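You operate a simulated robot arm through the tools that you are given. There is no shell and no other tool.

You run a simulated robot arm. Do the job below in one go: nothing can be reset, and whatever is moved stays where it is left.

## Task
Swap the dirty foam in the air filter box for the green one.
Fine: the black plug cap is off and stays off; dirty foam on the step, cover shut, its knob tight. Drop and damage nothing, leave nothing switched on.

It is judged by the outcome, as a careful person would: the job done as asked, and still so three seconds after it is handed in. It fails if anything else is knocked over, pushed out of place, dropped, spilled or broken. A push-on lid holds only when it is set on centred and level and pressed home; a screw cap is set on level and turned clockwise until tight.

## Robot
A 6-joint arm with a two-finger parallel gripper, fixed in place. Base frame: the origin is on the floor under the middle of its stand, x ahead of it, y to its left, z up. Readings come in mm, degrees, newtons and seconds.
With the tool pointing down near the work surface it reaches from about 100 to 720 mm from the base axis. Its first joint turns from -166.0 to 166.0 degrees. Payload 3.91 kg.
The tool frame sits at the grasp point between the pads (the TCP): z along the fingers, y along the line on which they close. The tips reach 30 mm beyond it. Largest opening 110 mm; finger width 20, thickness 10; the body of the gripper, 48 by 112 mm, starts 55 mm behind the TCP.
Orientation is that of the tool frame in the base frame, as a unit quaternion [x, y, z, w]. With the fingers straight down and closing along the base's y, the tool's x points along the base's -x, its y along +y and its z along -z.

## Interface
- The arm moves only by the tool send_rows. Its argument "series" is a list of rows, each a list of 3 entries, a list of its own where there are three numbers: the turn, a rotation vector about the tool's x, y, z in degrees, then the shift along the tool's x, y, z in mm, then the opening in per cent of the stroke, from 0 (shut) to 100 (fully open). In form: [[[wx, wy, wz], [x, y, z], jaw], ...]. A call has 1 to 20 rows; each row is the pose to reach, as a shift and turn from the pose commanded when the call began, along the tool's axes at that moment. Rows are played at 5 a second. More than 50 mm and 8.6 degrees between two rows, or a gripper value outside its range, and nothing of the call is played. Where a pose cannot be reached the arm comes as near as it can. A force on the tool above 40 N (or 10 N above the force at the start of the call, whichever is more), or a blocked arm, ends the call early, and 0.2 s more pass. The fingers move at their own pace (about 45 mm/s each) and stop on an object; they squeeze with about 37 N. The grip force told is the motor's: it shows also when the fingers shut on nothing. Time passes only in rows, and 0.2 s behind the last, so rows that repeat a pose let the fingers close. It gives the time, the measured TCP pose, the force on the tool (base axes), the opening and the grip force at its end, in the units of the frame above (readings bear some noise), with the torque about the TCP (base axes, N m) and any sound that the robot's microphone picked up.
- Cameras (640 x 400 px; columns grow to the right, rows downward): "scene" is fixed at [409.4, -643.5, 1130.6]; the picture's right is [1.00, -0.06, 0.00], its down [-0.04, -0.67, -0.74] and it looks along [0.04, 0.74, -0.67] (base axes); focal length 232 px, centre (320, 200). "wrist" rides on the gripper at [71, 22, -107] in the tool frame; the picture's right is [-0.29, 0.96, 0.00], its down [-0.76, -0.23, -0.61] and it looks along [-0.58, -0.18, 0.79] (tool axes); focal length 243 px, centre (320, 200). There is no depth. A picture from a camera that has moved, and an enlarged one, comes with that camera's place and axes in the base frame and with its lens. The place of the scene camera against the robot may be out by one fixed shift of up to 12 mm in any direction.
- camera(camera): a new picture of that camera. The clock stands still meanwhile.
- raise_lower(by): slides the trunk up (or, below 0, down) by that many mm; the arm rides with it, the base frame stays. It gives what a move gives, with no picture.
- enlarge(camera, box): a new picture of the part [left, top, right, bottom] of that camera's present view, enlarged. The clock stands still meanwhile.
- close_job(): hands the job in; it is judged then, once.

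Nothing tells you positions but the pictures and the camera data. Unless the task says otherwise, let go and move clear before handing in.

The tools are called after ">>>" as a command line: name --argument value ..., lists and objects as JSON in quotes. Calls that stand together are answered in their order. send_rows: Moves the arm, as the interface text tells. Its arguments: {"type":"object","properties":{"series":{"type":"array","items":{"type":"array"}}},"required":["series"]} The other tools are called the same way: raise_lower (by) moves the trunk up or down; camera (camera) takes a picture; enlarge (camera, box) takes an enlarged picture of a part of a camera's view; close_job () hands the job in.

At the start:

```text
time_s: 0.0
ee_pos: [352.6, 246.3, 924.5]
orientation: [0.0, 1.0, 0.0, 0.001]
wrist_force: [-0.6, -0.3, -0.2]
wrist_torque: [0.02, -0.04, -0.01]
opening: 110.0
gripper_force: 0.1
trunk travel left (down, up): [-425.0, 165.0]
```

scene: 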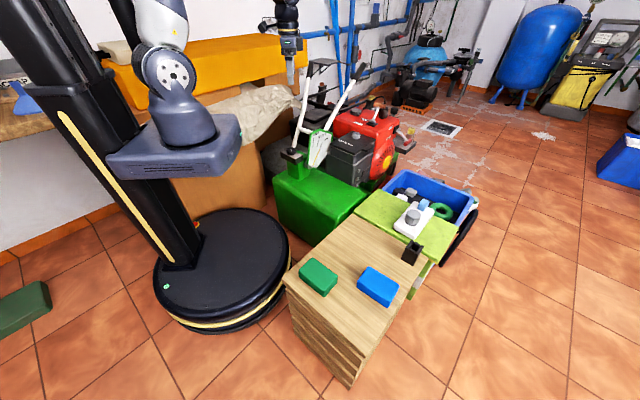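
wrist: 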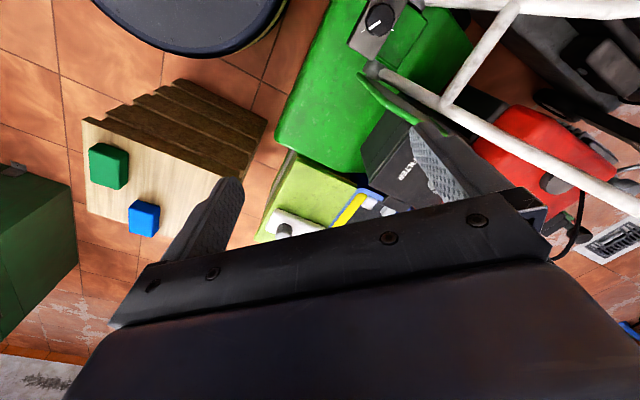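

I see a wooden step with a green and a blue foam block on it, and behind it some red engine machine with a black box (maybe the air filter box). I'll look closer before moving.

>>> enlarge --camera "scene" --box '[260, 50, 440, 180]'

>>> enlarge --camera "scene" --box '[270, 160, 490, 390]'

>>> enlarge --camera "wrist" --box '[260, 0, 640, 240]'

>>> enlarge --camera "scene" --box '[360, 160, 490, 270]'

```text
3.08 times, centred on (350, 115) of scene
camera zoom: at [409.4, -643.5, 1130.6], right [1.0, -0.06, 0.0], down [-0.04, -0.67, -0.74], along [0.04, 0.74, -0.67], focal length 715 px, centre (228, 462)
```

zoom: 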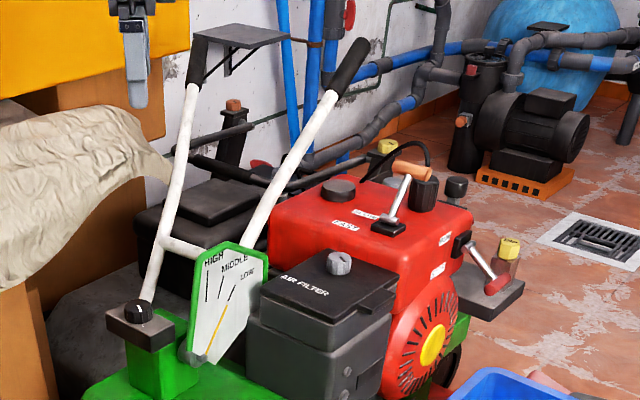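

```text
1.74 times, centred on (380, 275) of scene
camera zoom: at [409.4, -643.5, 1130.6], right [1.0, -0.06, 0.0], down [-0.04, -0.67, -0.74], along [0.04, 0.74, -0.67], focal length 404 px, centre (216, 70)
```

zoom: 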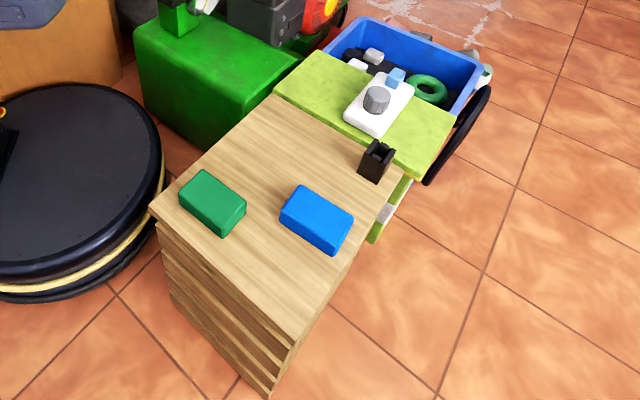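

```text
1.67 times, centred on (450, 120) of wrist
camera zoom: at [279.6, 268.5, 1032.9], right [0.29, 0.96, 0.0], down [0.76, -0.23, 0.61], along [0.58, -0.18, -0.79], focal length 404 px, centre (103, 333)
```

zoom: 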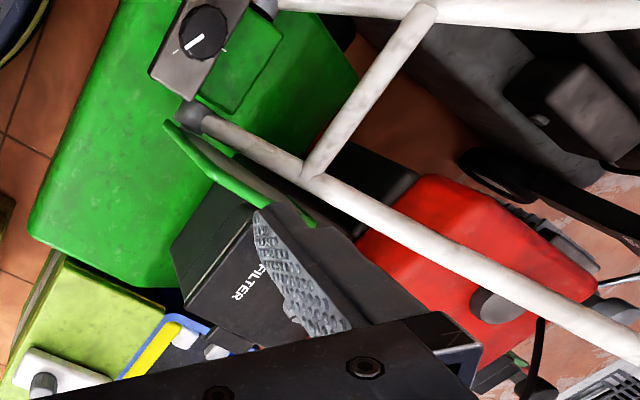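

```text
3.64 times, centred on (425, 215) of scene
camera zoom: at [409.4, -643.5, 1130.6], right [1.0, -0.06, 0.0], down [-0.04, -0.67, -0.74], along [0.04, 0.74, -0.67], focal length 845 px, centre (-62, 146)
```

zoom: 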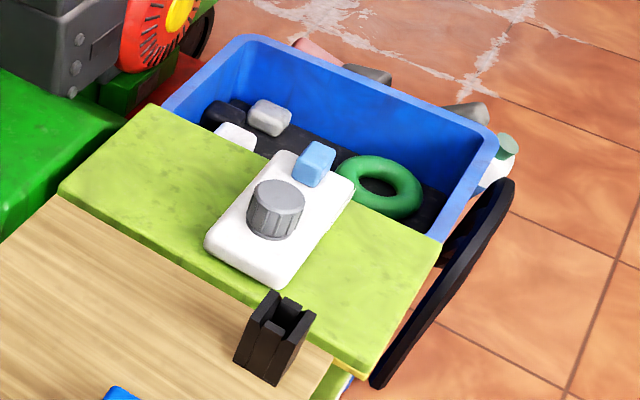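

I see the "AIR FILTER" box with a grey knob beside the red engine, at roughly (640, 420, 570), and the green and blue foams on the wooden step at roughly (415, -300, 520). I'll move the wrist camera toward the filter box, staying high, to look at it properly.

>>> send_rows --series '[[[0, 0, 0], [-26, 12, 0], 100], [[0, 0, 0], [-52, 24, 0], 100], [[0, 0, 0], [-78, 36, 0], 100], [[0, 0, 0], [-104, 48, 0], 100], [[0, 0, 0], [-130, 60, 0], 100], [[0, 0, 0], [-150, 80, 0], 100]]'

>>> camera --camera "wrist"

>>> camera --camera "scene"

```text
time_s: 1.4
ee_pos: [503.1, 325.0, 923.8]
orientation: [0.0, 1.0, 0.001, 0.001]
wrist_force: [-0.1, -0.2, 0.3]
wrist_torque: [0.02, 0.03, -0.01]
opening: 109.6
gripper_force: 0.1
trunk travel left (down, up): [-425.0, 165.0]
```

```text
taken
camera wrist: at [430.6, 347.2, 1032.1], right [0.29, 0.96, 0.0], down [0.76, -0.23, 0.61], along [0.58, -0.18, -0.79], focal length 243 px, centre (320, 200)
```

wrist: 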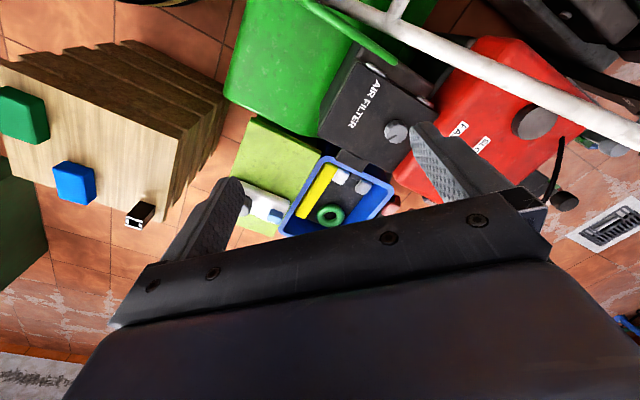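

```text
taken
```

scene: 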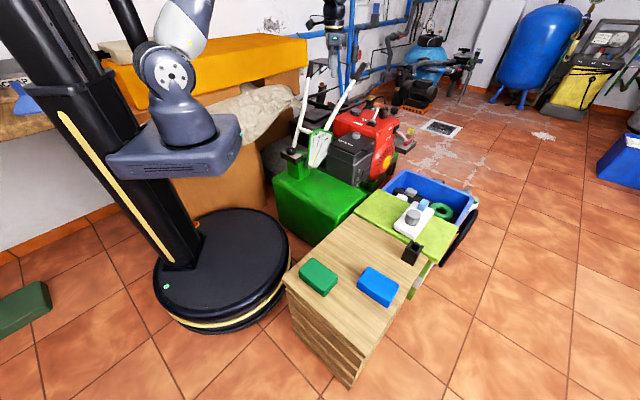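

>>> enlarge --camera "wrist" --box '[300, 0, 480, 180]'

>>> enlarge --camera "wrist" --box '[0, 20, 300, 240]'

```text
2.22 times, centred on (390, 90) of wrist
camera zoom: at [430.6, 347.2, 1032.1], right [0.29, 0.96, 0.0], down [0.76, -0.23, 0.61], along [0.58, -0.18, -0.79], focal length 539 px, centre (164, 444)
```

zoom: 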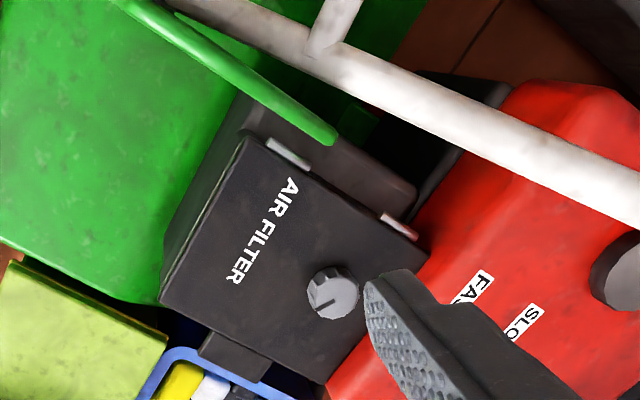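

```text
1.82 times, centred on (150, 130) of wrist
camera zoom: at [430.6, 347.2, 1032.1], right [0.29, 0.96, 0.0], down [0.76, -0.23, 0.61], along [0.58, -0.18, -0.79], focal length 441 px, centre (629, 327)
```

zoom: 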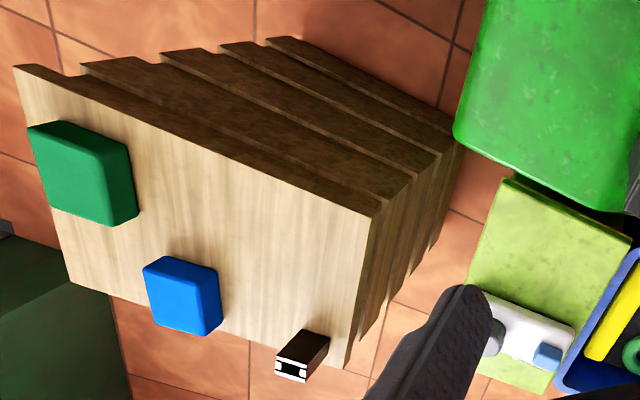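

The cover is hinged on its far-left side (two grey hinge barrels) with a pull tab on the opposite edge, and a grey knob sits near the tab edge. I'll lower the trunk some to get closer and triangulate it better.

>>> raise_lower --by -130

>>> camera --camera "wrist"

>>> enlarge --camera "wrist" --box '[300, 0, 500, 180]'

>>> camera --camera "scene"

```text
time_s: 3.0
ee_pos: [502.5, 325.2, 794.1]
orientation: [0.0, 1.0, 0.0, 0.0]
wrist_force: [0.7, 0.1, 0.3]
wrist_torque: [-0.03, 0.01, -0.04]
opening: 110.1
gripper_force: 0.1
trunk travel left (down, up): [-295.0, 295.0]
```

```text
taken
camera wrist: at [430.3, 347.1, 902.2], right [0.29, 0.96, 0.0], down [0.76, -0.23, 0.61], along [0.58, -0.18, -0.79], focal length 243 px, centre (320, 200)
```

wrist: 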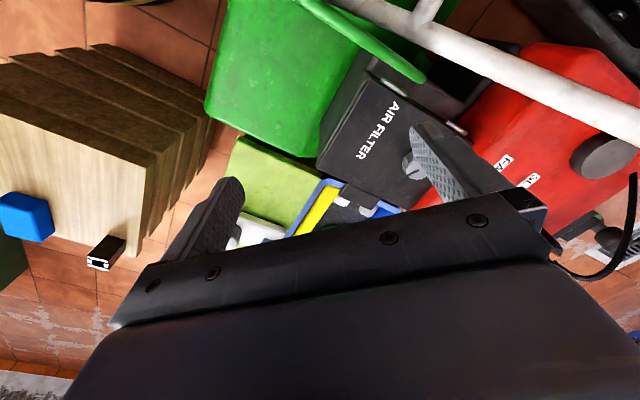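

```text
2.22 times, centred on (400, 90) of wrist
camera zoom: at [430.3, 347.1, 902.2], right [0.29, 0.96, 0.0], down [0.76, -0.23, 0.61], along [0.58, -0.18, -0.79], focal length 539 px, centre (142, 444)
```

zoom: 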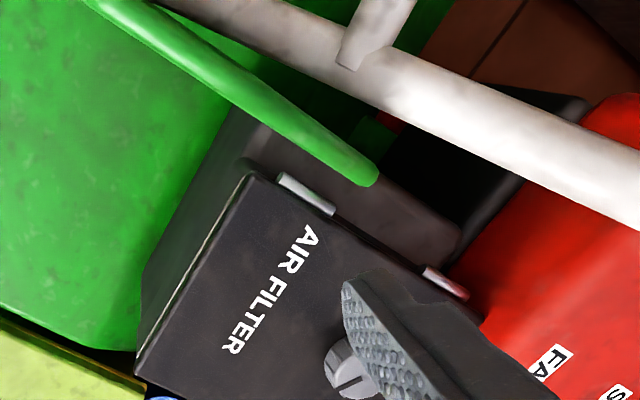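

```text
taken
```

scene: 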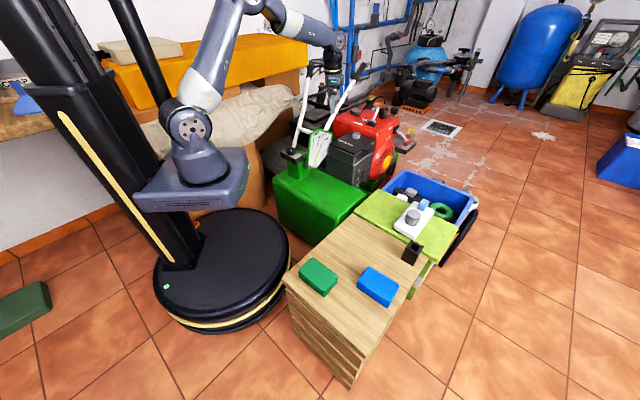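

The cover top comes out at about z = 575 and the knob at about (640, 433). I'll move over the knob, staying high, to check reach and view it closely.

>>> send_rows --series '[[[0, 0, 0], [-25, 20, 0], 100], [[0, 0, 0], [-50, 40, 0], 100], [[0, 0, 0], [-75, 60, 0], 100], [[0, 0, 0], [-100, 80, 0], 100], [[0, 0, 0], [-120, 95, 0], 100], [[0, 0, 0], [-138, 108, 0], 100], [[0, 0, 0], [-138, 108, 0], 100]]'

>>> camera --camera "wrist"

>>> camera --camera "scene"

```text
time_s: 4.6
ee_pos: [609.5, 409.7, 792.5]
orientation: [0.0, 1.0, 0.0, 0.001]
wrist_force: [0.6, -0.1, -1.0]
wrist_torque: [-0.02, 0.0, 0.02]
opening: 109.8
gripper_force: 0.1
out of reach, approached as far as the arm can: row 5, 6, 7
trunk travel left (down, up): [-295.0, 295.0]
```

```text
taken
camera wrist: at [536.0, 431.0, 899.6], right [0.29, 0.96, 0.0], down [0.76, -0.23, 0.61], along [0.58, -0.18, -0.79], focal length 243 px, centre (320, 200)
```

wrist: 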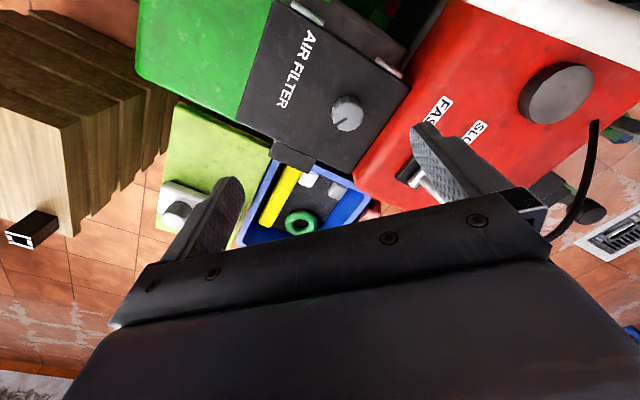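

```text
taken
```

scene: 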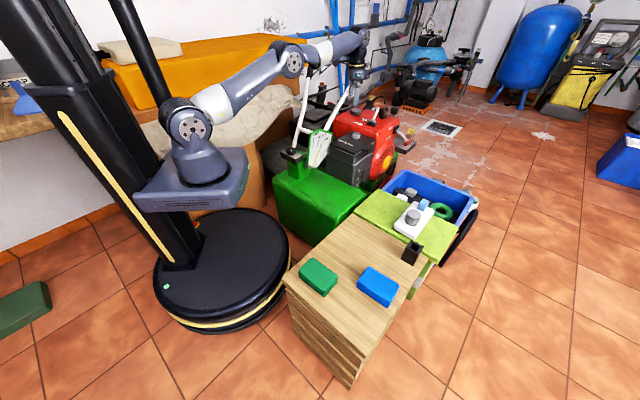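

The arm just falls short here at this trunk height; lowering the tool relative to the shoulder should extend reach. First, a close look at the knob from here.

>>> enlarge --camera "wrist" --box '[230, 0, 430, 180]'

>>> enlarge --camera "scene" --box '[290, 70, 430, 190]'

```text
2.22 times, centred on (330, 90) of wrist
camera zoom: at [536.0, 431.0, 899.6], right [0.29, 0.96, 0.0], down [0.76, -0.23, 0.61], along [0.58, -0.18, -0.79], focal length 539 px, centre (298, 444)
```

zoom: 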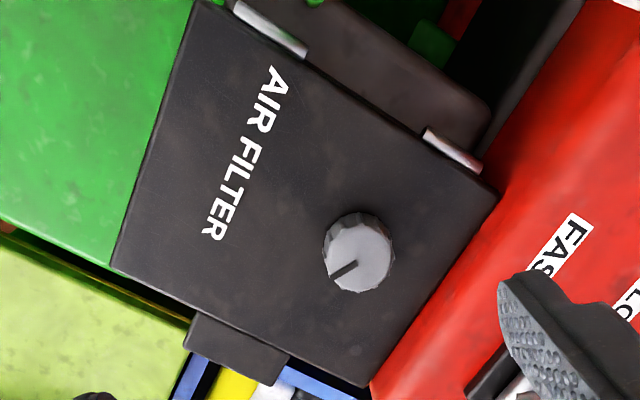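

```text
3.33 times, centred on (360, 130) of scene
camera zoom: at [409.4, -643.5, 1130.6], right [1.0, -0.06, 0.0], down [-0.04, -0.67, -0.74], along [0.04, 0.74, -0.67], focal length 775 px, centre (187, 433)
```

zoom: 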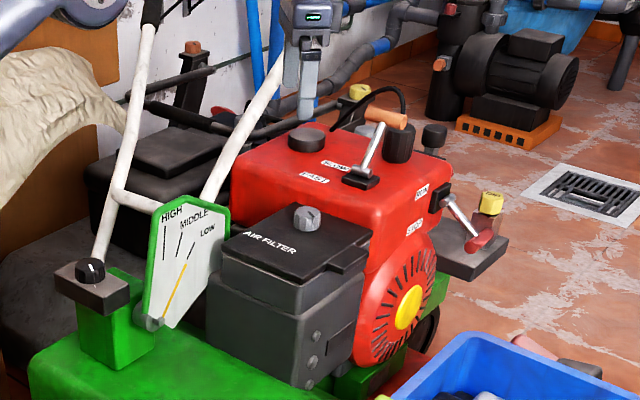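

The knob is at about (650, 434, 582). I'll narrow the fingers a little and go down 100 mm to test how reach grows as the wrist comes level with the shoulder.

>>> send_rows --series '[[[0, 0, 0], [0, 0, 25], 80], [[0, 0, 0], [0, 0, 50], 70], [[0, 0, 0], [0, 0, 75], 60], [[0, 0, 0], [0, 0, 100], 60], [[0, 0, 0], [0, 0, 100], 60]]'

>>> camera --camera "wrist"

>>> camera --camera "scene"

```text
time_s: 5.8
ee_pos: [608.3, 409.1, 692.8]
orientation: [0.0, 1.0, 0.0, -0.001]
wrist_force: [0.0, 0.2, -0.8]
wrist_torque: [0.01, 0.01, 0.0]
opening: 65.9
gripper_force: 0.0
trunk travel left (down, up): [-295.0, 295.0]
```

```text
taken
camera wrist: at [535.1, 431.8, 800.5], right [0.29, 0.96, 0.0], down [0.76, -0.23, 0.61], along [0.58, -0.18, -0.79], focal length 243 px, centre (320, 200)
```

wrist: 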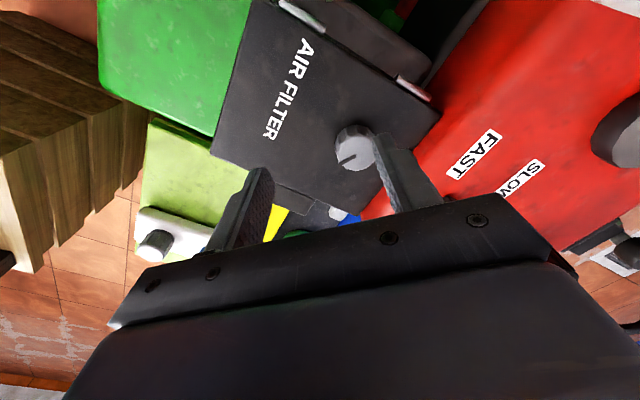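

```text
taken
```

scene: 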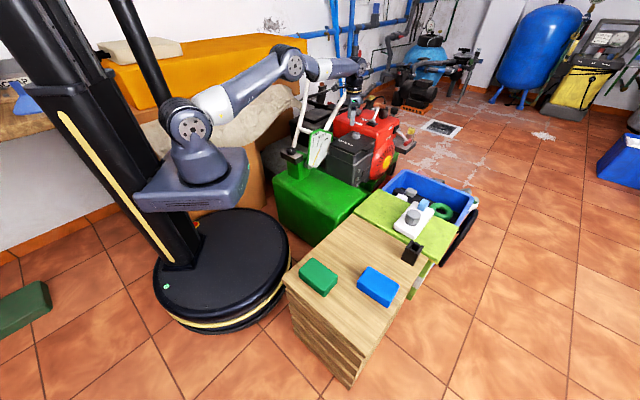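

The command was clamped at the reached pose, so I now test extending outward at this lower height.

>>> send_rows --series '[[[0, 0, 0], [-14, 9, 0], 60], [[0, 0, 0], [-28, 17, 0], 60], [[0, 0, 0], [-42, 25, 0], 60], [[0, 0, 0], [-42, 25, 0], 60]]'

>>> enlarge --camera "wrist" --box '[200, 0, 480, 180]'

>>> camera --camera "scene"

```text
time_s: 6.8
ee_pos: [620.9, 414.5, 691.5]
orientation: [0.001, 1.0, -0.001, 0.002]
wrist_force: [1.4, 0.3, -0.3]
wrist_torque: [0.02, 0.02, -0.01]
opening: 65.8
gripper_force: 0.0
out of reach, approached as far as the arm can: row 1, 2, 3, 4
trunk travel left (down, up): [-295.0, 295.0]
```

```text
2.22 times, centred on (340, 90) of wrist
camera zoom: at [548.8, 436.3, 799.0], right [0.29, 0.96, 0.0], down [0.76, -0.23, 0.61], along [0.58, -0.18, -0.79], focal length 539 px, centre (276, 444)
```

zoom: 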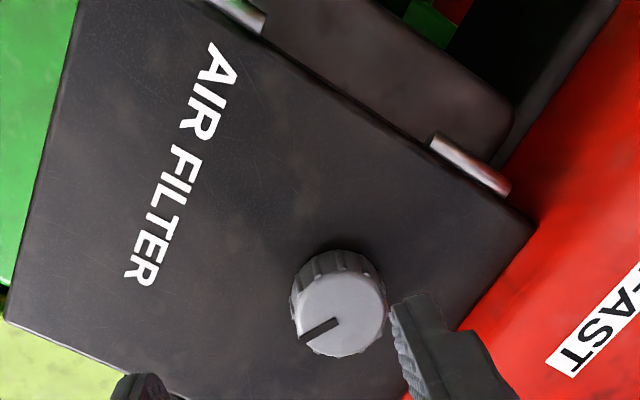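

```text
taken
```

scene: 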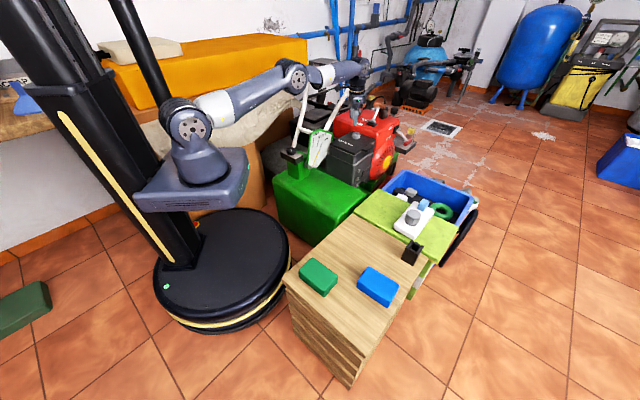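

Tool-down reach tops out near 747 mm while the knob is at r ≈ 780 mm, so I need to tilt the fingertips outward. I'll turn the gripper so its closing line is tangential (azimuth ≈ 34°), which is also parallel to the engine edge, and then tilt.

>>> send_rows --series '[[[0, 0, -7], [5, -4, 0], 60], [[0, 0, -14], [10, -7, 0], 60], [[0, 0, -21], [15, -10, 0], 60], [[0, 0, -28], [20, -13, 0], 60], [[0, 0, -34], [25, -16, 0], 60], [[0, 0, -34], [25, -16, 0], 60]]'

>>> send_rows --series '[[[0, -5, 0], [0, 0, 0], 60], [[0, -10, 0], [0, 0, 0], 60], [[0, -15, 0], [0, 0, 0], 60], [[0, -20, 0], [0, 0, 0], 60], [[0, -20, 0], [0, 0, 0], 60]]'

>>> camera --camera "wrist"

>>> camera --camera "scene"

```text
time_s: 8.2
ee_pos: [595.5, 400.3, 691.4]
orientation: [-0.293, 0.956, 0.0, 0.001]
wrist_force: [-0.2, 0.0, -0.2]
wrist_torque: [-0.01, 0.02, -0.03]
opening: 66.0
gripper_force: 0.0
trunk travel left (down, up): [-295.0, 295.0]
```

```text
time_s: 9.4
ee_pos: [595.5, 399.2, 690.6]
orientation: [-0.287, 0.942, 0.051, 0.167]
wrist_force: [0.9, -0.4, 0.6]
wrist_torque: [0.0, 0.01, 0.01]
opening: 66.0
gripper_force: 0.0
trunk travel left (down, up): [-295.0, 295.0]
```

```text
taken
camera wrist: at [496.7, 359.5, 768.1], right [-0.31, 0.95, 0.1], down [0.55, 0.09, 0.83], along [0.78, 0.31, -0.55], focal length 243 px, centre (320, 200)
```

wrist: 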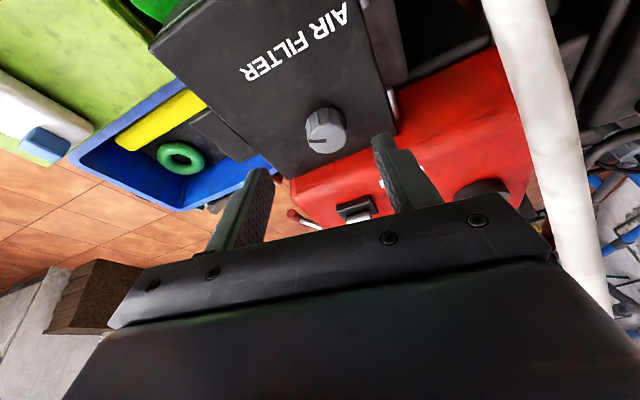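

```text
taken
```

scene: 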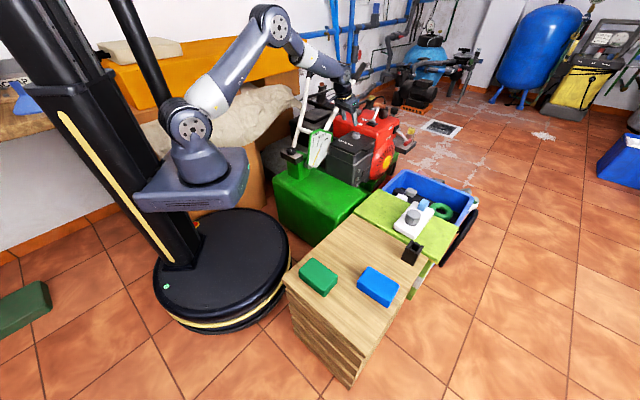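

Tilt works. I'll zoom on the knob to refine its position with this new viewpoint.

>>> enlarge --camera "wrist" --box '[240, 60, 420, 200]'

>>> enlarge --camera "wrist" --box '[0, 60, 280, 280]'

```text
2.86 times, centred on (330, 130) of wrist
camera zoom: at [496.7, 359.5, 768.1], right [-0.31, 0.95, 0.1], down [0.55, 0.09, 0.83], along [0.78, 0.31, -0.55], focal length 693 px, centre (291, 400)
```

zoom: 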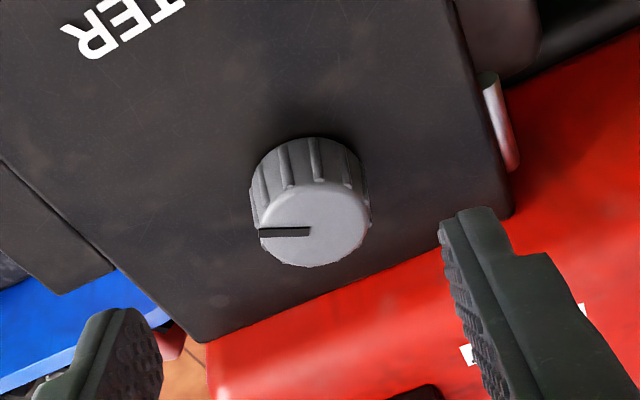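

```text
1.82 times, centred on (140, 170) of wrist
camera zoom: at [496.7, 359.5, 768.1], right [-0.31, 0.95, 0.1], down [0.55, 0.09, 0.83], along [0.78, 0.31, -0.55], focal length 441 px, centre (647, 254)
```

zoom: 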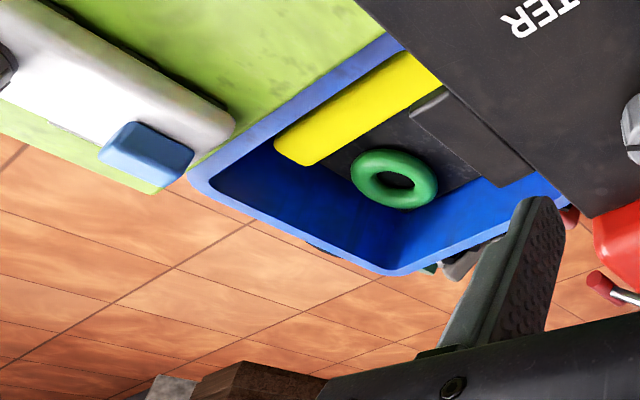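

The knob comes out consistently at (647, 435, top 588), about 40 mm wide and about 19 mm tall, with the cover near z = 569. I'll hover just above it and verify.

>>> send_rows --series '[[[0, 0, 0], [-11, 0.3, 22], 60], [[0, 0, 0], [-22, 0.6, 44], 60], [[0, 0, 0], [-33.7, 1, 66], 60], [[0, 0, 0], [-33.7, 1, 66], 60]]'

>>> camera --camera "wrist"

>>> enlarge --camera "scene" --box '[310, 80, 430, 180]'

```text
time_s: 10.4
ee_pos: [642.3, 430.0, 640.6]
orientation: [-0.289, 0.942, 0.051, 0.165]
wrist_force: [-0.6, -0.4, 0.2]
wrist_torque: [0.0, 0.0, 0.0]
opening: 66.1
gripper_force: 0.1
trunk travel left (down, up): [-295.0, 295.0]
```

```text
taken
camera wrist: at [542.9, 390.0, 717.4], right [-0.31, 0.95, 0.1], down [0.55, 0.09, 0.83], along [0.78, 0.31, -0.55], focal length 243 px, centre (320, 200)
```

wrist: 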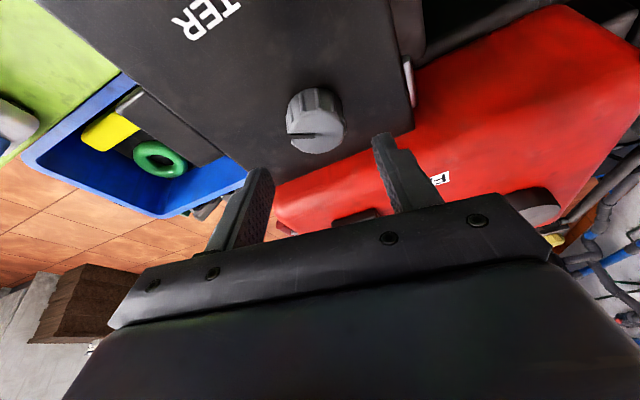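

```text
4.00 times, centred on (370, 130) of scene
camera zoom: at [409.4, -643.5, 1130.6], right [1.0, -0.06, 0.0], down [-0.04, -0.67, -0.74], along [0.04, 0.74, -0.67], focal length 930 px, centre (120, 480)
```

zoom: 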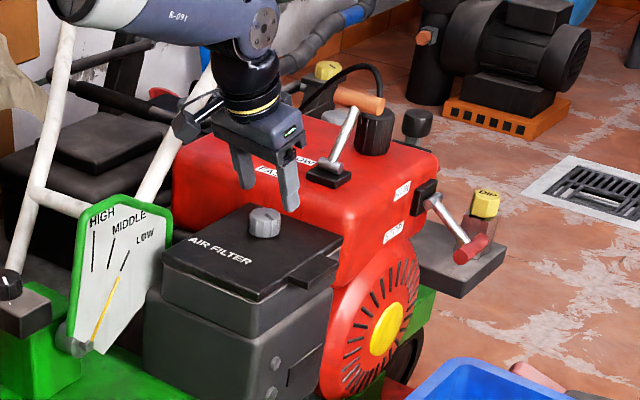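

>>> enlarge --camera "wrist" --box '[220, 70, 420, 220]'

```text
2.67 times, centred on (320, 145) of wrist
camera zoom: at [542.9, 390.0, 717.4], right [-0.31, 0.95, 0.1], down [0.55, 0.09, 0.83], along [0.78, 0.31, -0.55], focal length 647 px, centre (320, 347)
```

zoom: 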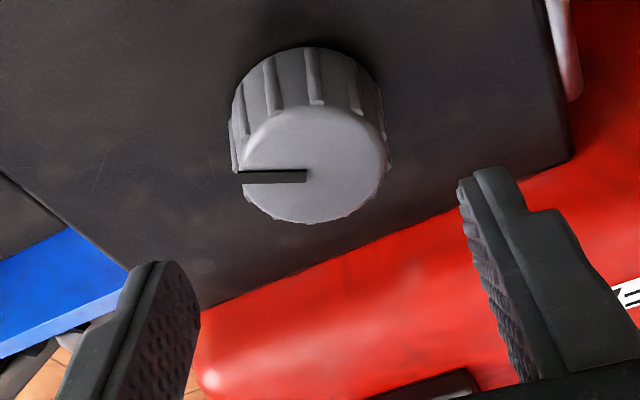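

The knob reads (646.7, 435.1, 588). I'll descend vertically with fingers astride it, then check before closing.

>>> send_rows --series '[[[0, 0, 0], [3.4, 0.4, 8.2], 60], [[0, 0, 0], [6.8, 0.8, 16.4], 60], [[0, 0, 0], [10.2, 1.2, 24.5], 60], [[0, 0, 0], [13.7, 1.5, 32.7], 60], [[0, 0, 0], [13.7, 1.5, 32.7], 60]]'

>>> enlarge --camera "wrist" --box '[200, 60, 440, 220]'

>>> enlarge --camera "scene" --box '[320, 90, 410, 170]'

```text
time_s: 11.6
ee_pos: [639.2, 432.2, 607.0]
orientation: [-0.288, 0.942, 0.051, 0.166]
wrist_force: [0.1, 0.2, -0.8]
wrist_torque: [0.03, 0.02, 0.0]
opening: 65.8
gripper_force: 0.1
trunk travel left (down, up): [-295.0, 295.0]
```

```text
2.50 times, centred on (320, 140) of wrist
camera zoom: at [539.6, 391.3, 682.6], right [-0.31, 0.95, 0.1], down [0.55, 0.09, 0.83], along [0.78, 0.31, -0.55], focal length 606 px, centre (320, 350)
```

zoom: 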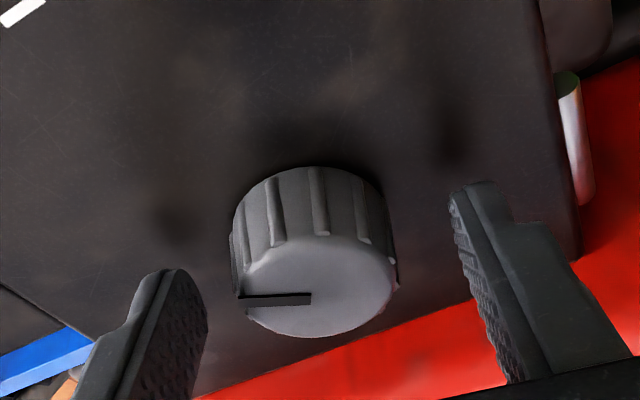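

```text
5.00 times, centred on (365, 130) of scene
camera zoom: at [409.4, -643.5, 1130.6], right [1.0, -0.06, 0.0], down [-0.04, -0.67, -0.74], along [0.04, 0.74, -0.67], focal length 1162 px, centre (95, 550)
```

zoom: 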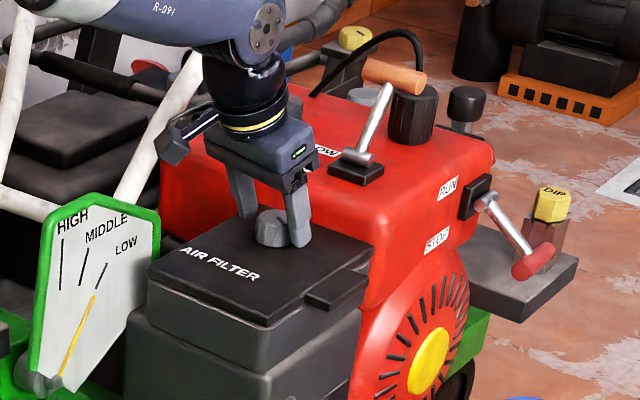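

Fingers straddle the knob, offset about 2.5 mm toward one side. I'll shift to centre and close on the knob.

>>> send_rows --series '[[[0, 0, 0], [0, -2.5, 1], 60], [[0, 0, 0], [0, -2.5, 1], 50], [[0, 0, 0], [0, -2.5, 1], 40], [[0, 0, 0], [0, -2.5, 1], 25], [[0, 0, 0], [0, -2.5, 1], 25]]'

>>> enlarge --camera "wrist" --box '[200, 60, 440, 220]'

```text
time_s: 12.8
ee_pos: [638.6, 429.4, 604.2]
orientation: [-0.288, 0.942, 0.051, 0.166]
wrist_force: [-3.9, 5.2, -0.5]
wrist_torque: [0.23, 0.17, 0.05]
opening: 40.5
gripper_force: 44.7
trunk travel left (down, up): [-295.0, 295.0]
```

```text
2.50 times, centred on (320, 140) of wrist
camera zoom: at [540.6, 390.2, 681.7], right [-0.31, 0.95, 0.1], down [0.55, 0.09, 0.83], along [0.78, 0.31, -0.55], focal length 606 px, centre (320, 350)
```

zoom: 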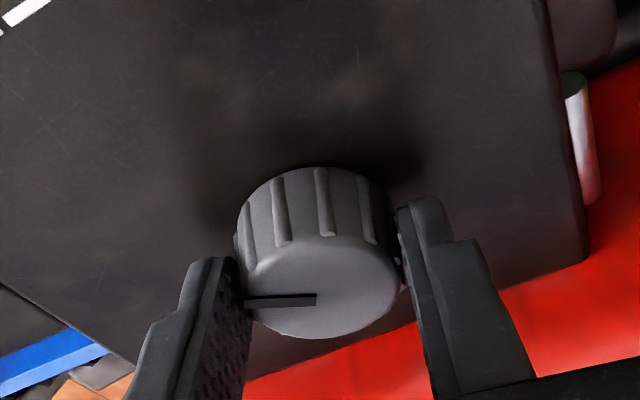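

The knob is gripped at 40.5 mm. I'll now turn it counter-clockwise by 40° about its vertical axis and watch the torque and pointer.

>>> send_rows --series '[[[-1.71, 0, -4.7], [0.05, 0.13, 0], 25], [[-3.42, 0, -9.4], [0.02, -0.74, 0], 25], [[-5.13, 0, -14.1], [-0.08, -1.6, 0.03], 25], [[-6.84, 0, -18.8], [-0.24, -2.45, 0.08], 25], [[-8.55, 0, -23.5], [-0.47, -3.27, 0.18], 25], [[-10.26, 0, -28.2], [-0.78, -4.08, 0.28], 25], [[-11.97, 0, -32.9], [-1.14, -4.86, 0.41], 25], [[-13.68, 0, -37.6], [-1.58, -5.59, 0.57], 25], [[-13.68, 0, -37.6], [-1.58, -5.59, 0.57], 25]]'

>>> enlarge --camera "wrist" --box '[200, 60, 440, 220]'

>>> enlarge --camera "scene" --box '[320, 90, 410, 170]'

```text
time_s: 14.8
ee_pos: [644.4, 425.1, 604.3]
orientation: [-0.593, 0.786, 0.105, 0.138]
wrist_force: [-25.6, 11.1, 22.5]
wrist_torque: [0.73, 3.12, 0.97]
opening: 40.4
gripper_force: 45.6
trunk travel left (down, up): [-295.0, 295.0]
```

```text
2.50 times, centred on (320, 140) of wrist
camera zoom: at [594.1, 332.1, 681.6], right [-0.85, 0.52, 0.1], down [0.36, 0.42, 0.83], along [0.39, 0.74, -0.55], focal length 606 px, centre (320, 350)
```

zoom: 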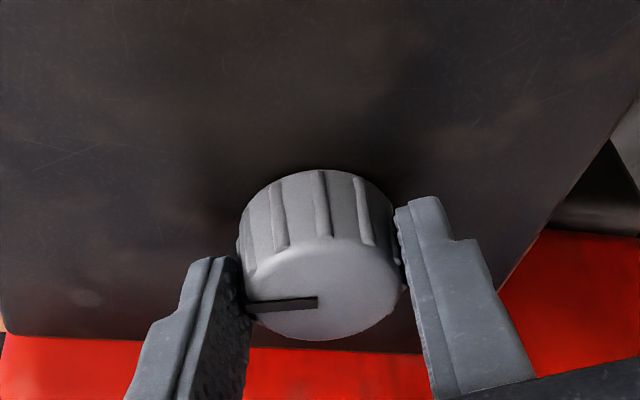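

```text
5.00 times, centred on (365, 130) of scene
camera zoom: at [409.4, -643.5, 1130.6], right [1.0, -0.06, 0.0], down [-0.04, -0.67, -0.74], along [0.04, 0.74, -0.67], focal length 1162 px, centre (95, 550)
```

zoom: 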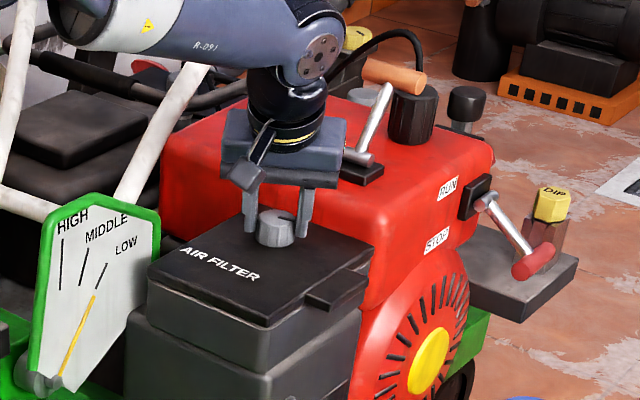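

The knob turned with the gripper (pointer moved along), but side load built up, so my rotation centre is slightly off. I'll open the fingers a little, check that the loads vanish, and re-centre.

>>> send_rows --series '[[[0, 0, 0], [0, 0, 0], 50], [[0, 0, 0], [0, 0, 0], 50], [[0, 0, 0], [0, 0, 0], 50]]'

>>> enlarge --camera "wrist" --box '[200, 60, 440, 220]'

>>> enlarge --camera "scene" --box '[330, 100, 390, 150]'

```text
time_s: 15.6
ee_pos: [645.1, 423.8, 603.1]
orientation: [-0.592, 0.787, 0.104, 0.138]
wrist_force: [-0.2, -0.3, -0.1]
wrist_torque: [-0.02, 0.0, 0.02]
opening: 55.0
gripper_force: 0.2
trunk travel left (down, up): [-295.0, 295.0]
```

```text
2.50 times, centred on (320, 140) of wrist
camera zoom: at [594.6, 330.4, 680.7], right [-0.84, 0.53, 0.1], down [0.36, 0.42, 0.83], along [0.39, 0.74, -0.55], focal length 606 px, centre (320, 350)
```

zoom: 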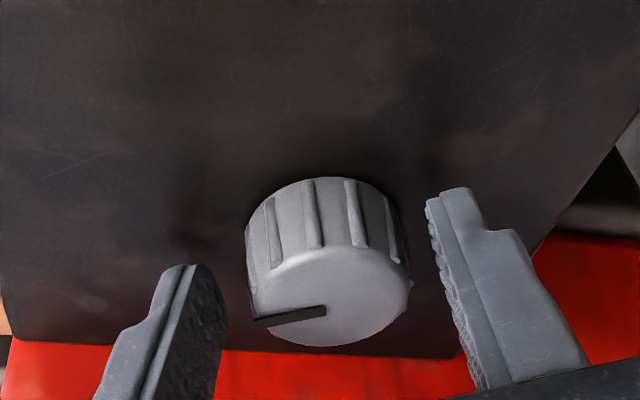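

```text
8.00 times, centred on (360, 125) of scene
camera zoom: at [409.4, -643.5, 1130.6], right [1.0, -0.06, 0.0], down [-0.04, -0.67, -0.74], along [0.04, 0.74, -0.67], focal length 1859 px, centre (0, 800)
```

zoom: 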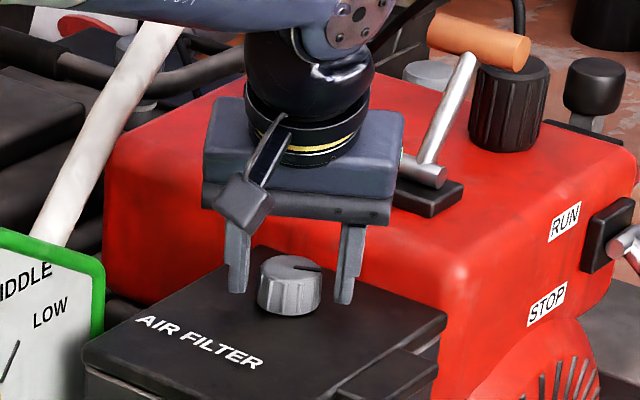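

Loads are gone when open, so they came only from the grip. I'll swing the open fingers back clockwise 80° around the knob for the next stroke.

>>> send_rows --series '[[[2.74, 0, 7.52], [-3.58, 2.15, 0.88], 50], [[5.47, 0, 15.04], [-3.8, 3.26, 0.96], 50], [[8.21, 0, 22.56], [-4.18, 4.34, 1.09], 50], [[10.94, 0, 30.07], [-4.68, 5.35, 1.28], 50], [[13.68, 0, 37.59], [-5.3, 6.28, 1.5], 50], [[16.42, 0, 45.11], [-6.06, 7.1, 1.78], 50], [[19.15, 0, 52.63], [-6.91, 7.8, 2.09], 50], [[21.89, 0, 60.14], [-7.84, 8.38, 2.43], 50], [[24.62, 0, 67.66], [-8.83, 8.81, 2.79], 50], [[27.36, 0, 75.18], [-9.88, 9.08, 3.17], 50], [[27.36, 0, 75.18], [-9.88, 9.08, 3.17], 50]]'

>>> enlarge --camera "wrist" --box '[200, 60, 440, 220]'

>>> enlarge --camera "scene" --box '[330, 100, 390, 150]'

```text
time_s: 18.0
ee_pos: [637.8, 437.3, 604.7]
orientation: [0.052, 0.983, -0.008, 0.173]
wrist_force: [0.5, -0.5, -0.5]
wrist_torque: [0.01, 0.02, 0.05]
opening: 54.9
gripper_force: 0.0
trunk travel left (down, up): [-295.0, 295.0]
```

```text
2.50 times, centred on (320, 140) of wrist
camera zoom: at [536.6, 469.8, 681.4], right [0.37, 0.92, 0.1], down [0.48, -0.28, 0.83], along [0.8, -0.26, -0.55], focal length 606 px, centre (320, 350)
```

zoom: 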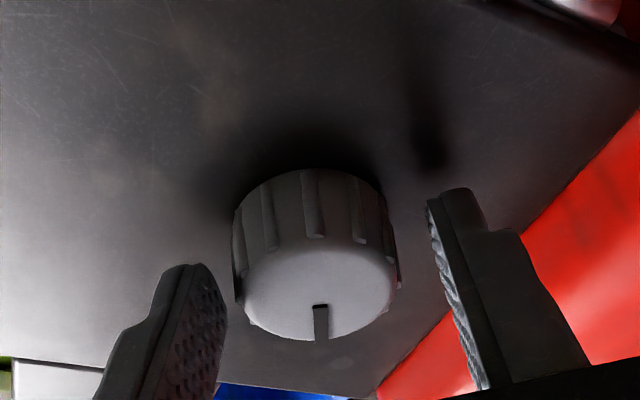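

```text
8.00 times, centred on (360, 125) of scene
camera zoom: at [409.4, -643.5, 1130.6], right [1.0, -0.06, 0.0], down [-0.04, -0.67, -0.74], along [0.04, 0.74, -0.67], focal length 1859 px, centre (0, 800)
```

zoom: 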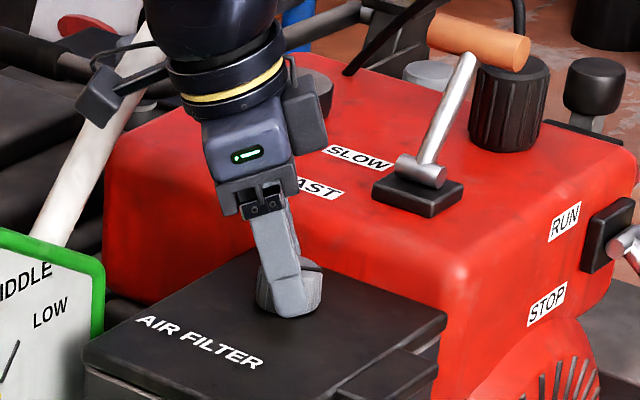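

The knob pointer has clearly moved. I'll centre on the knob (about −1.6 mm sideways, +4 mm outward) and grip again.

>>> send_rows --series '[[[0, 0, 0], [-3.8, -1.6, 1.4], 50], [[0, 0, 0], [-3.8, -1.6, 1.4], 45], [[0, 0, 0], [-3.8, -1.6, 1.4], 35], [[0, 0, 0], [-3.8, -1.6, 1.4], 25], [[0, 0, 0], [-3.8, -1.6, 1.4], 25]]'

>>> enlarge --camera "wrist" --box '[200, 60, 440, 220]'

```text
time_s: 19.2
ee_pos: [642.0, 436.0, 605.1]
orientation: [0.051, 0.983, -0.009, 0.174]
wrist_force: [0.3, -1.7, 0.2]
wrist_torque: [0.01, -0.03, 0.02]
opening: 40.1
gripper_force: 44.7
trunk travel left (down, up): [-295.0, 295.0]
```

```text
2.50 times, centred on (320, 140) of wrist
camera zoom: at [540.5, 468.1, 681.5], right [0.37, 0.92, 0.1], down [0.48, -0.28, 0.83], along [0.8, -0.26, -0.55], focal length 606 px, centre (320, 350)
```

zoom: 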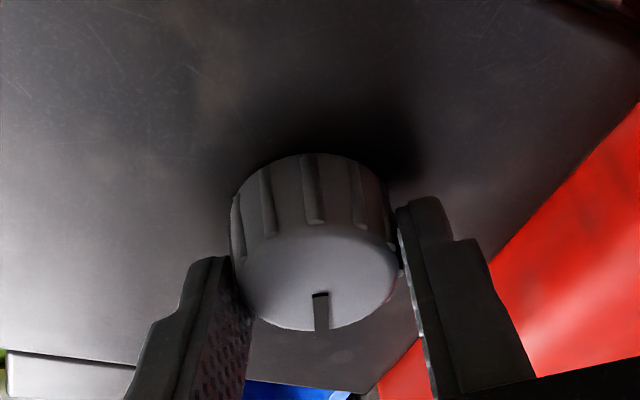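

Well centred now (almost no side load). I'll turn counter-clockwise in smaller increments and monitor the loads.

>>> send_rows --series '[[[-1.71, 0, -4.7], [-0.02, -0.5, 0], 25], [[-3.42, 0, -9.4], [-0.08, -0.99, 0.03], 25], [[-5.13, 0, -14.1], [-0.18, -1.47, 0.07], 25], [[-6.84, 0, -18.8], [-0.32, -1.94, 0.12], 25], [[-6.84, 0, -18.8], [-0.32, -1.94, 0.12], 25]]'

```text
time_s: 20.4
ee_pos: [642.6, 433.9, 604.5]
orientation: [-0.121, 0.977, 0.022, 0.172]
wrist_force: [1.7, -0.4, -1.1]
wrist_torque: [0.09, -0.12, 0.01]
opening: 40.1
gripper_force: 44.9
trunk travel left (down, up): [-295.0, 295.0]
```

>>> send_rows --series '[[[-1.71, 0, -4.7], [-0.02, -0.5, 0], 25], [[-3.42, 0, -9.4], [-0.08, -0.99, 0.03], 25], [[-5.13, 0, -14.1], [-0.18, -1.47, 0.07], 25], [[-6.84, 0, -18.8], [-0.32, -1.94, 0.12], 25], [[-6.84, 0, -18.8], [-0.32, -1.94, 0.12], 25]]'

>>> enlarge --camera "wrist" --box '[200, 60, 440, 220]'

```text
time_s: 21.6
ee_pos: [642.7, 433.2, 604.8]
orientation: [-0.289, 0.942, 0.05, 0.166]
wrist_force: [-0.1, 3.7, -4.1]
wrist_torque: [0.08, -0.1, -0.01]
opening: 39.9
gripper_force: 45.4
trunk travel left (down, up): [-295.0, 295.0]
```

```text
2.50 times, centred on (320, 140) of wrist
camera zoom: at [544.3, 392.6, 681.7], right [-0.31, 0.95, 0.1], down [0.55, 0.09, 0.83], along [0.78, 0.31, -0.55], focal length 606 px, centre (320, 350)
```

zoom: 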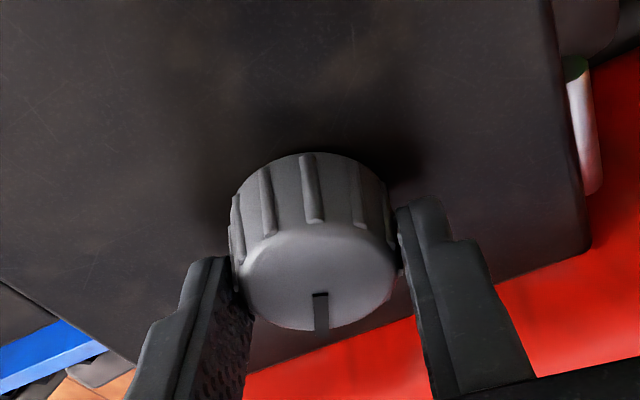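

>>> send_rows --series '[[[-1.71, 0, -4.7], [-0.02, -0.3, 0], 25], [[-3.42, 0, -9.4], [-0.08, -0.79, 0.03], 25], [[-5.13, 0, -14.1], [-0.18, -1.27, 0.07], 25], [[-6.84, 0, -18.8], [-0.32, -1.74, 0.12], 25], [[-6.84, 0, -18.8], [-0.32, -1.74, 0.12], 25]]'

>>> enlarge --camera "scene" --box '[330, 100, 390, 150]'

```text
time_s: 22.8
ee_pos: [645.1, 431.6, 605.2]
orientation: [-0.449, 0.877, 0.079, 0.155]
wrist_force: [-4.9, 6.2, -0.8]
wrist_torque: [0.38, 0.14, 0.07]
opening: 40.2
gripper_force: 45.4
trunk travel left (down, up): [-295.0, 295.0]
```

```text
8.00 times, centred on (360, 125) of scene
camera zoom: at [409.4, -643.5, 1130.6], right [1.0, -0.06, 0.0], down [-0.04, -0.67, -0.74], along [0.04, 0.74, -0.67], focal length 1859 px, centre (0, 800)
```

zoom: 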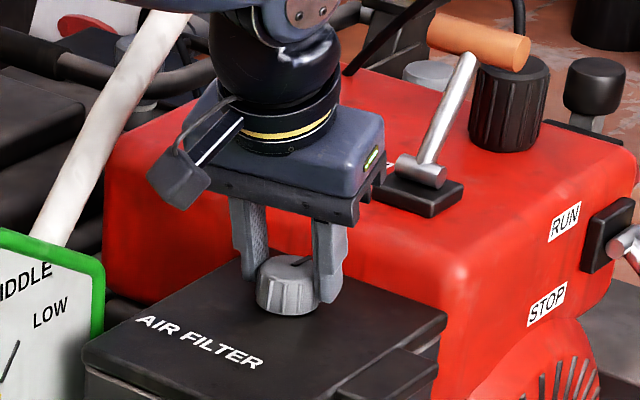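

>>> send_rows --series '[[[-1.71, 0, -4.7], [0, 0.2, 0], 25], [[-3.42, 0, -9.4], [0.1, 0, 0], 25], [[-5.13, 0, -14.1], [0.1, -0.3, 0], 25], [[-6.84, 0, -18.8], [0.1, -0.7, 0], 25], [[-6.84, 0, -18.8], [0.1, -0.7, 0], 25]]'

>>> enlarge --camera "wrist" --box '[200, 60, 440, 220]'

>>> enlarge --camera "scene" --box '[330, 100, 390, 150]'

```text
time_s: 24.0
ee_pos: [645.2, 431.3, 606.2]
orientation: [-0.593, 0.786, 0.104, 0.139]
wrist_force: [-3.4, -4.0, 2.8]
wrist_torque: [-0.36, 0.13, -0.32]
opening: 40.1
gripper_force: 44.8
trunk travel left (down, up): [-295.0, 295.0]
```

```text
2.50 times, centred on (320, 140) of wrist
camera zoom: at [594.9, 336.2, 682.3], right [-0.85, 0.52, 0.1], down [0.36, 0.42, 0.83], along [0.39, 0.74, -0.55], focal length 606 px, centre (320, 350)
```

zoom: 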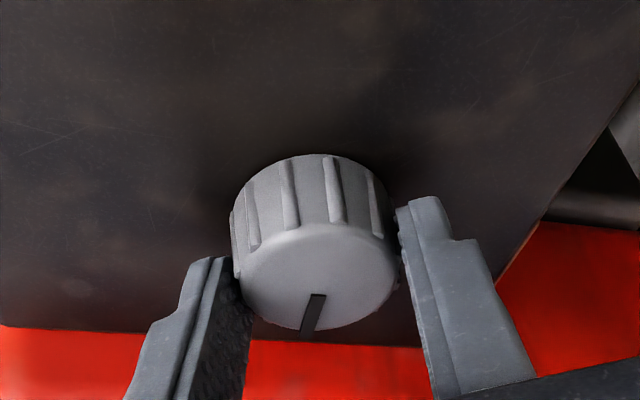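

```text
8.00 times, centred on (360, 125) of scene
camera zoom: at [409.4, -643.5, 1130.6], right [1.0, -0.06, 0.0], down [-0.04, -0.67, -0.74], along [0.04, 0.74, -0.67], focal length 1859 px, centre (0, 800)
```

zoom: 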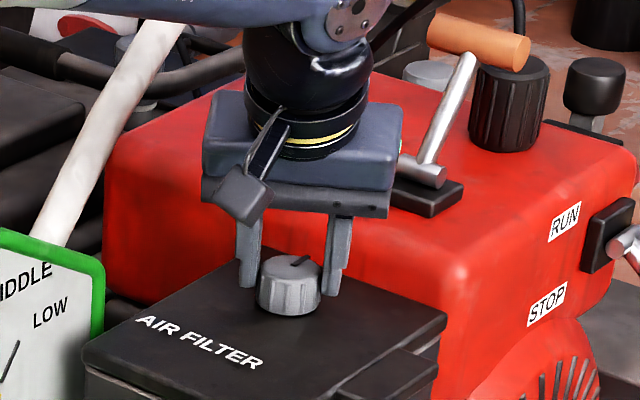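

The last bit showed the knob lagging behind the gripper, with some resisting torque, so it may be at its stop after roughly 120°. I'll check by turning slightly further and watching the torque.

>>> send_rows --series '[[[-1.71, 0, -4.7], [0, -0.5, 0], 25], [[-3.42, 0, -9.4], [0, -1, 0], 25], [[-3.42, 0, -9.4], [0, -1, 0], 25]]'

>>> enlarge --camera "wrist" --box '[200, 60, 440, 220]'

```text
time_s: 24.8
ee_pos: [646.7, 429.6, 606.4]
orientation: [-0.659, 0.731, 0.116, 0.131]
wrist_force: [0.9, 1.0, 1.8]
wrist_torque: [0.25, 0.04, -0.85]
opening: 40.2
gripper_force: 44.4
trunk travel left (down, up): [-295.0, 295.0]
```

```text
2.50 times, centred on (320, 140) of wrist
camera zoom: at [613.0, 329.6, 682.4], right [-0.92, 0.37, 0.1], down [0.28, 0.48, 0.83], along [0.26, 0.8, -0.55], focal length 606 px, centre (320, 350)
```

zoom: 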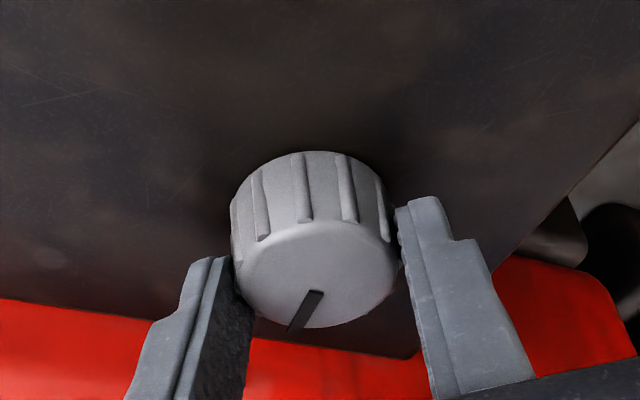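

The torque rose to 0.85 N·m and the pointer stopped following, so the knob is at its loosened stop after about 120°. I'll release it and rise straight up.

>>> send_rows --series '[[[0, 0, 0], [0, 0, 0], 45], [[0, 0, 0], [0, 0, 0], 55], [[0, 0, 0], [-5.1, 0, -14.1], 55], [[0, 0, 0], [-10.3, 0, -28.2], 55], [[0, 0, 0], [-17.1, 0, -47], 55], [[0, 0, 0], [-25, 0, -70], 55], [[0, 0, 0], [-25, 0, -70], 55]]'

>>> camera --camera "wrist"

>>> enlarge --camera "scene" --box '[310, 90, 430, 190]'

```text
time_s: 26.4
ee_pos: [646.2, 430.2, 679.0]
orientation: [-0.66, 0.731, 0.117, 0.129]
wrist_force: [1.4, 0.0, -0.2]
wrist_torque: [0.03, 0.0, -0.02]
opening: 60.6
gripper_force: 0.0
trunk travel left (down, up): [-295.0, 295.0]
```

```text
taken
camera wrist: at [612.7, 329.4, 755.9], right [-0.92, 0.37, 0.1], down [0.28, 0.48, 0.83], along [0.26, 0.8, -0.55], focal length 243 px, centre (320, 200)
```

wrist: 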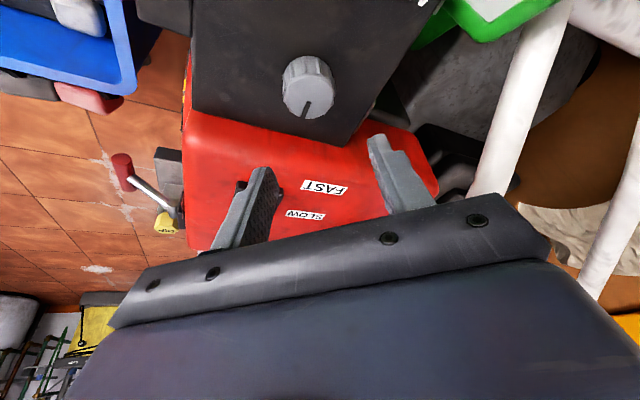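

```text
4.00 times, centred on (370, 140) of scene
camera zoom: at [409.4, -643.5, 1130.6], right [1.0, -0.06, 0.0], down [-0.04, -0.67, -0.74], along [0.04, 0.74, -0.67], focal length 930 px, centre (120, 440)
```

zoom: 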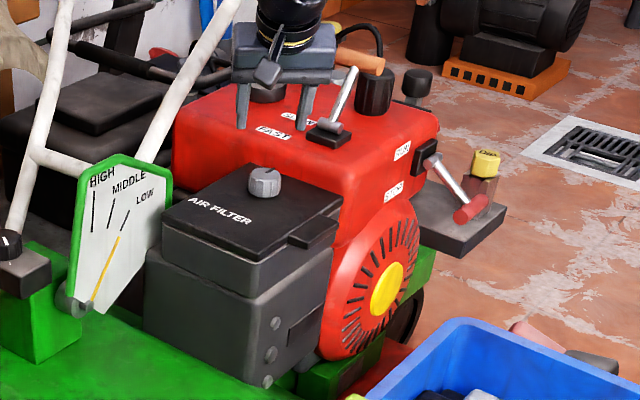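

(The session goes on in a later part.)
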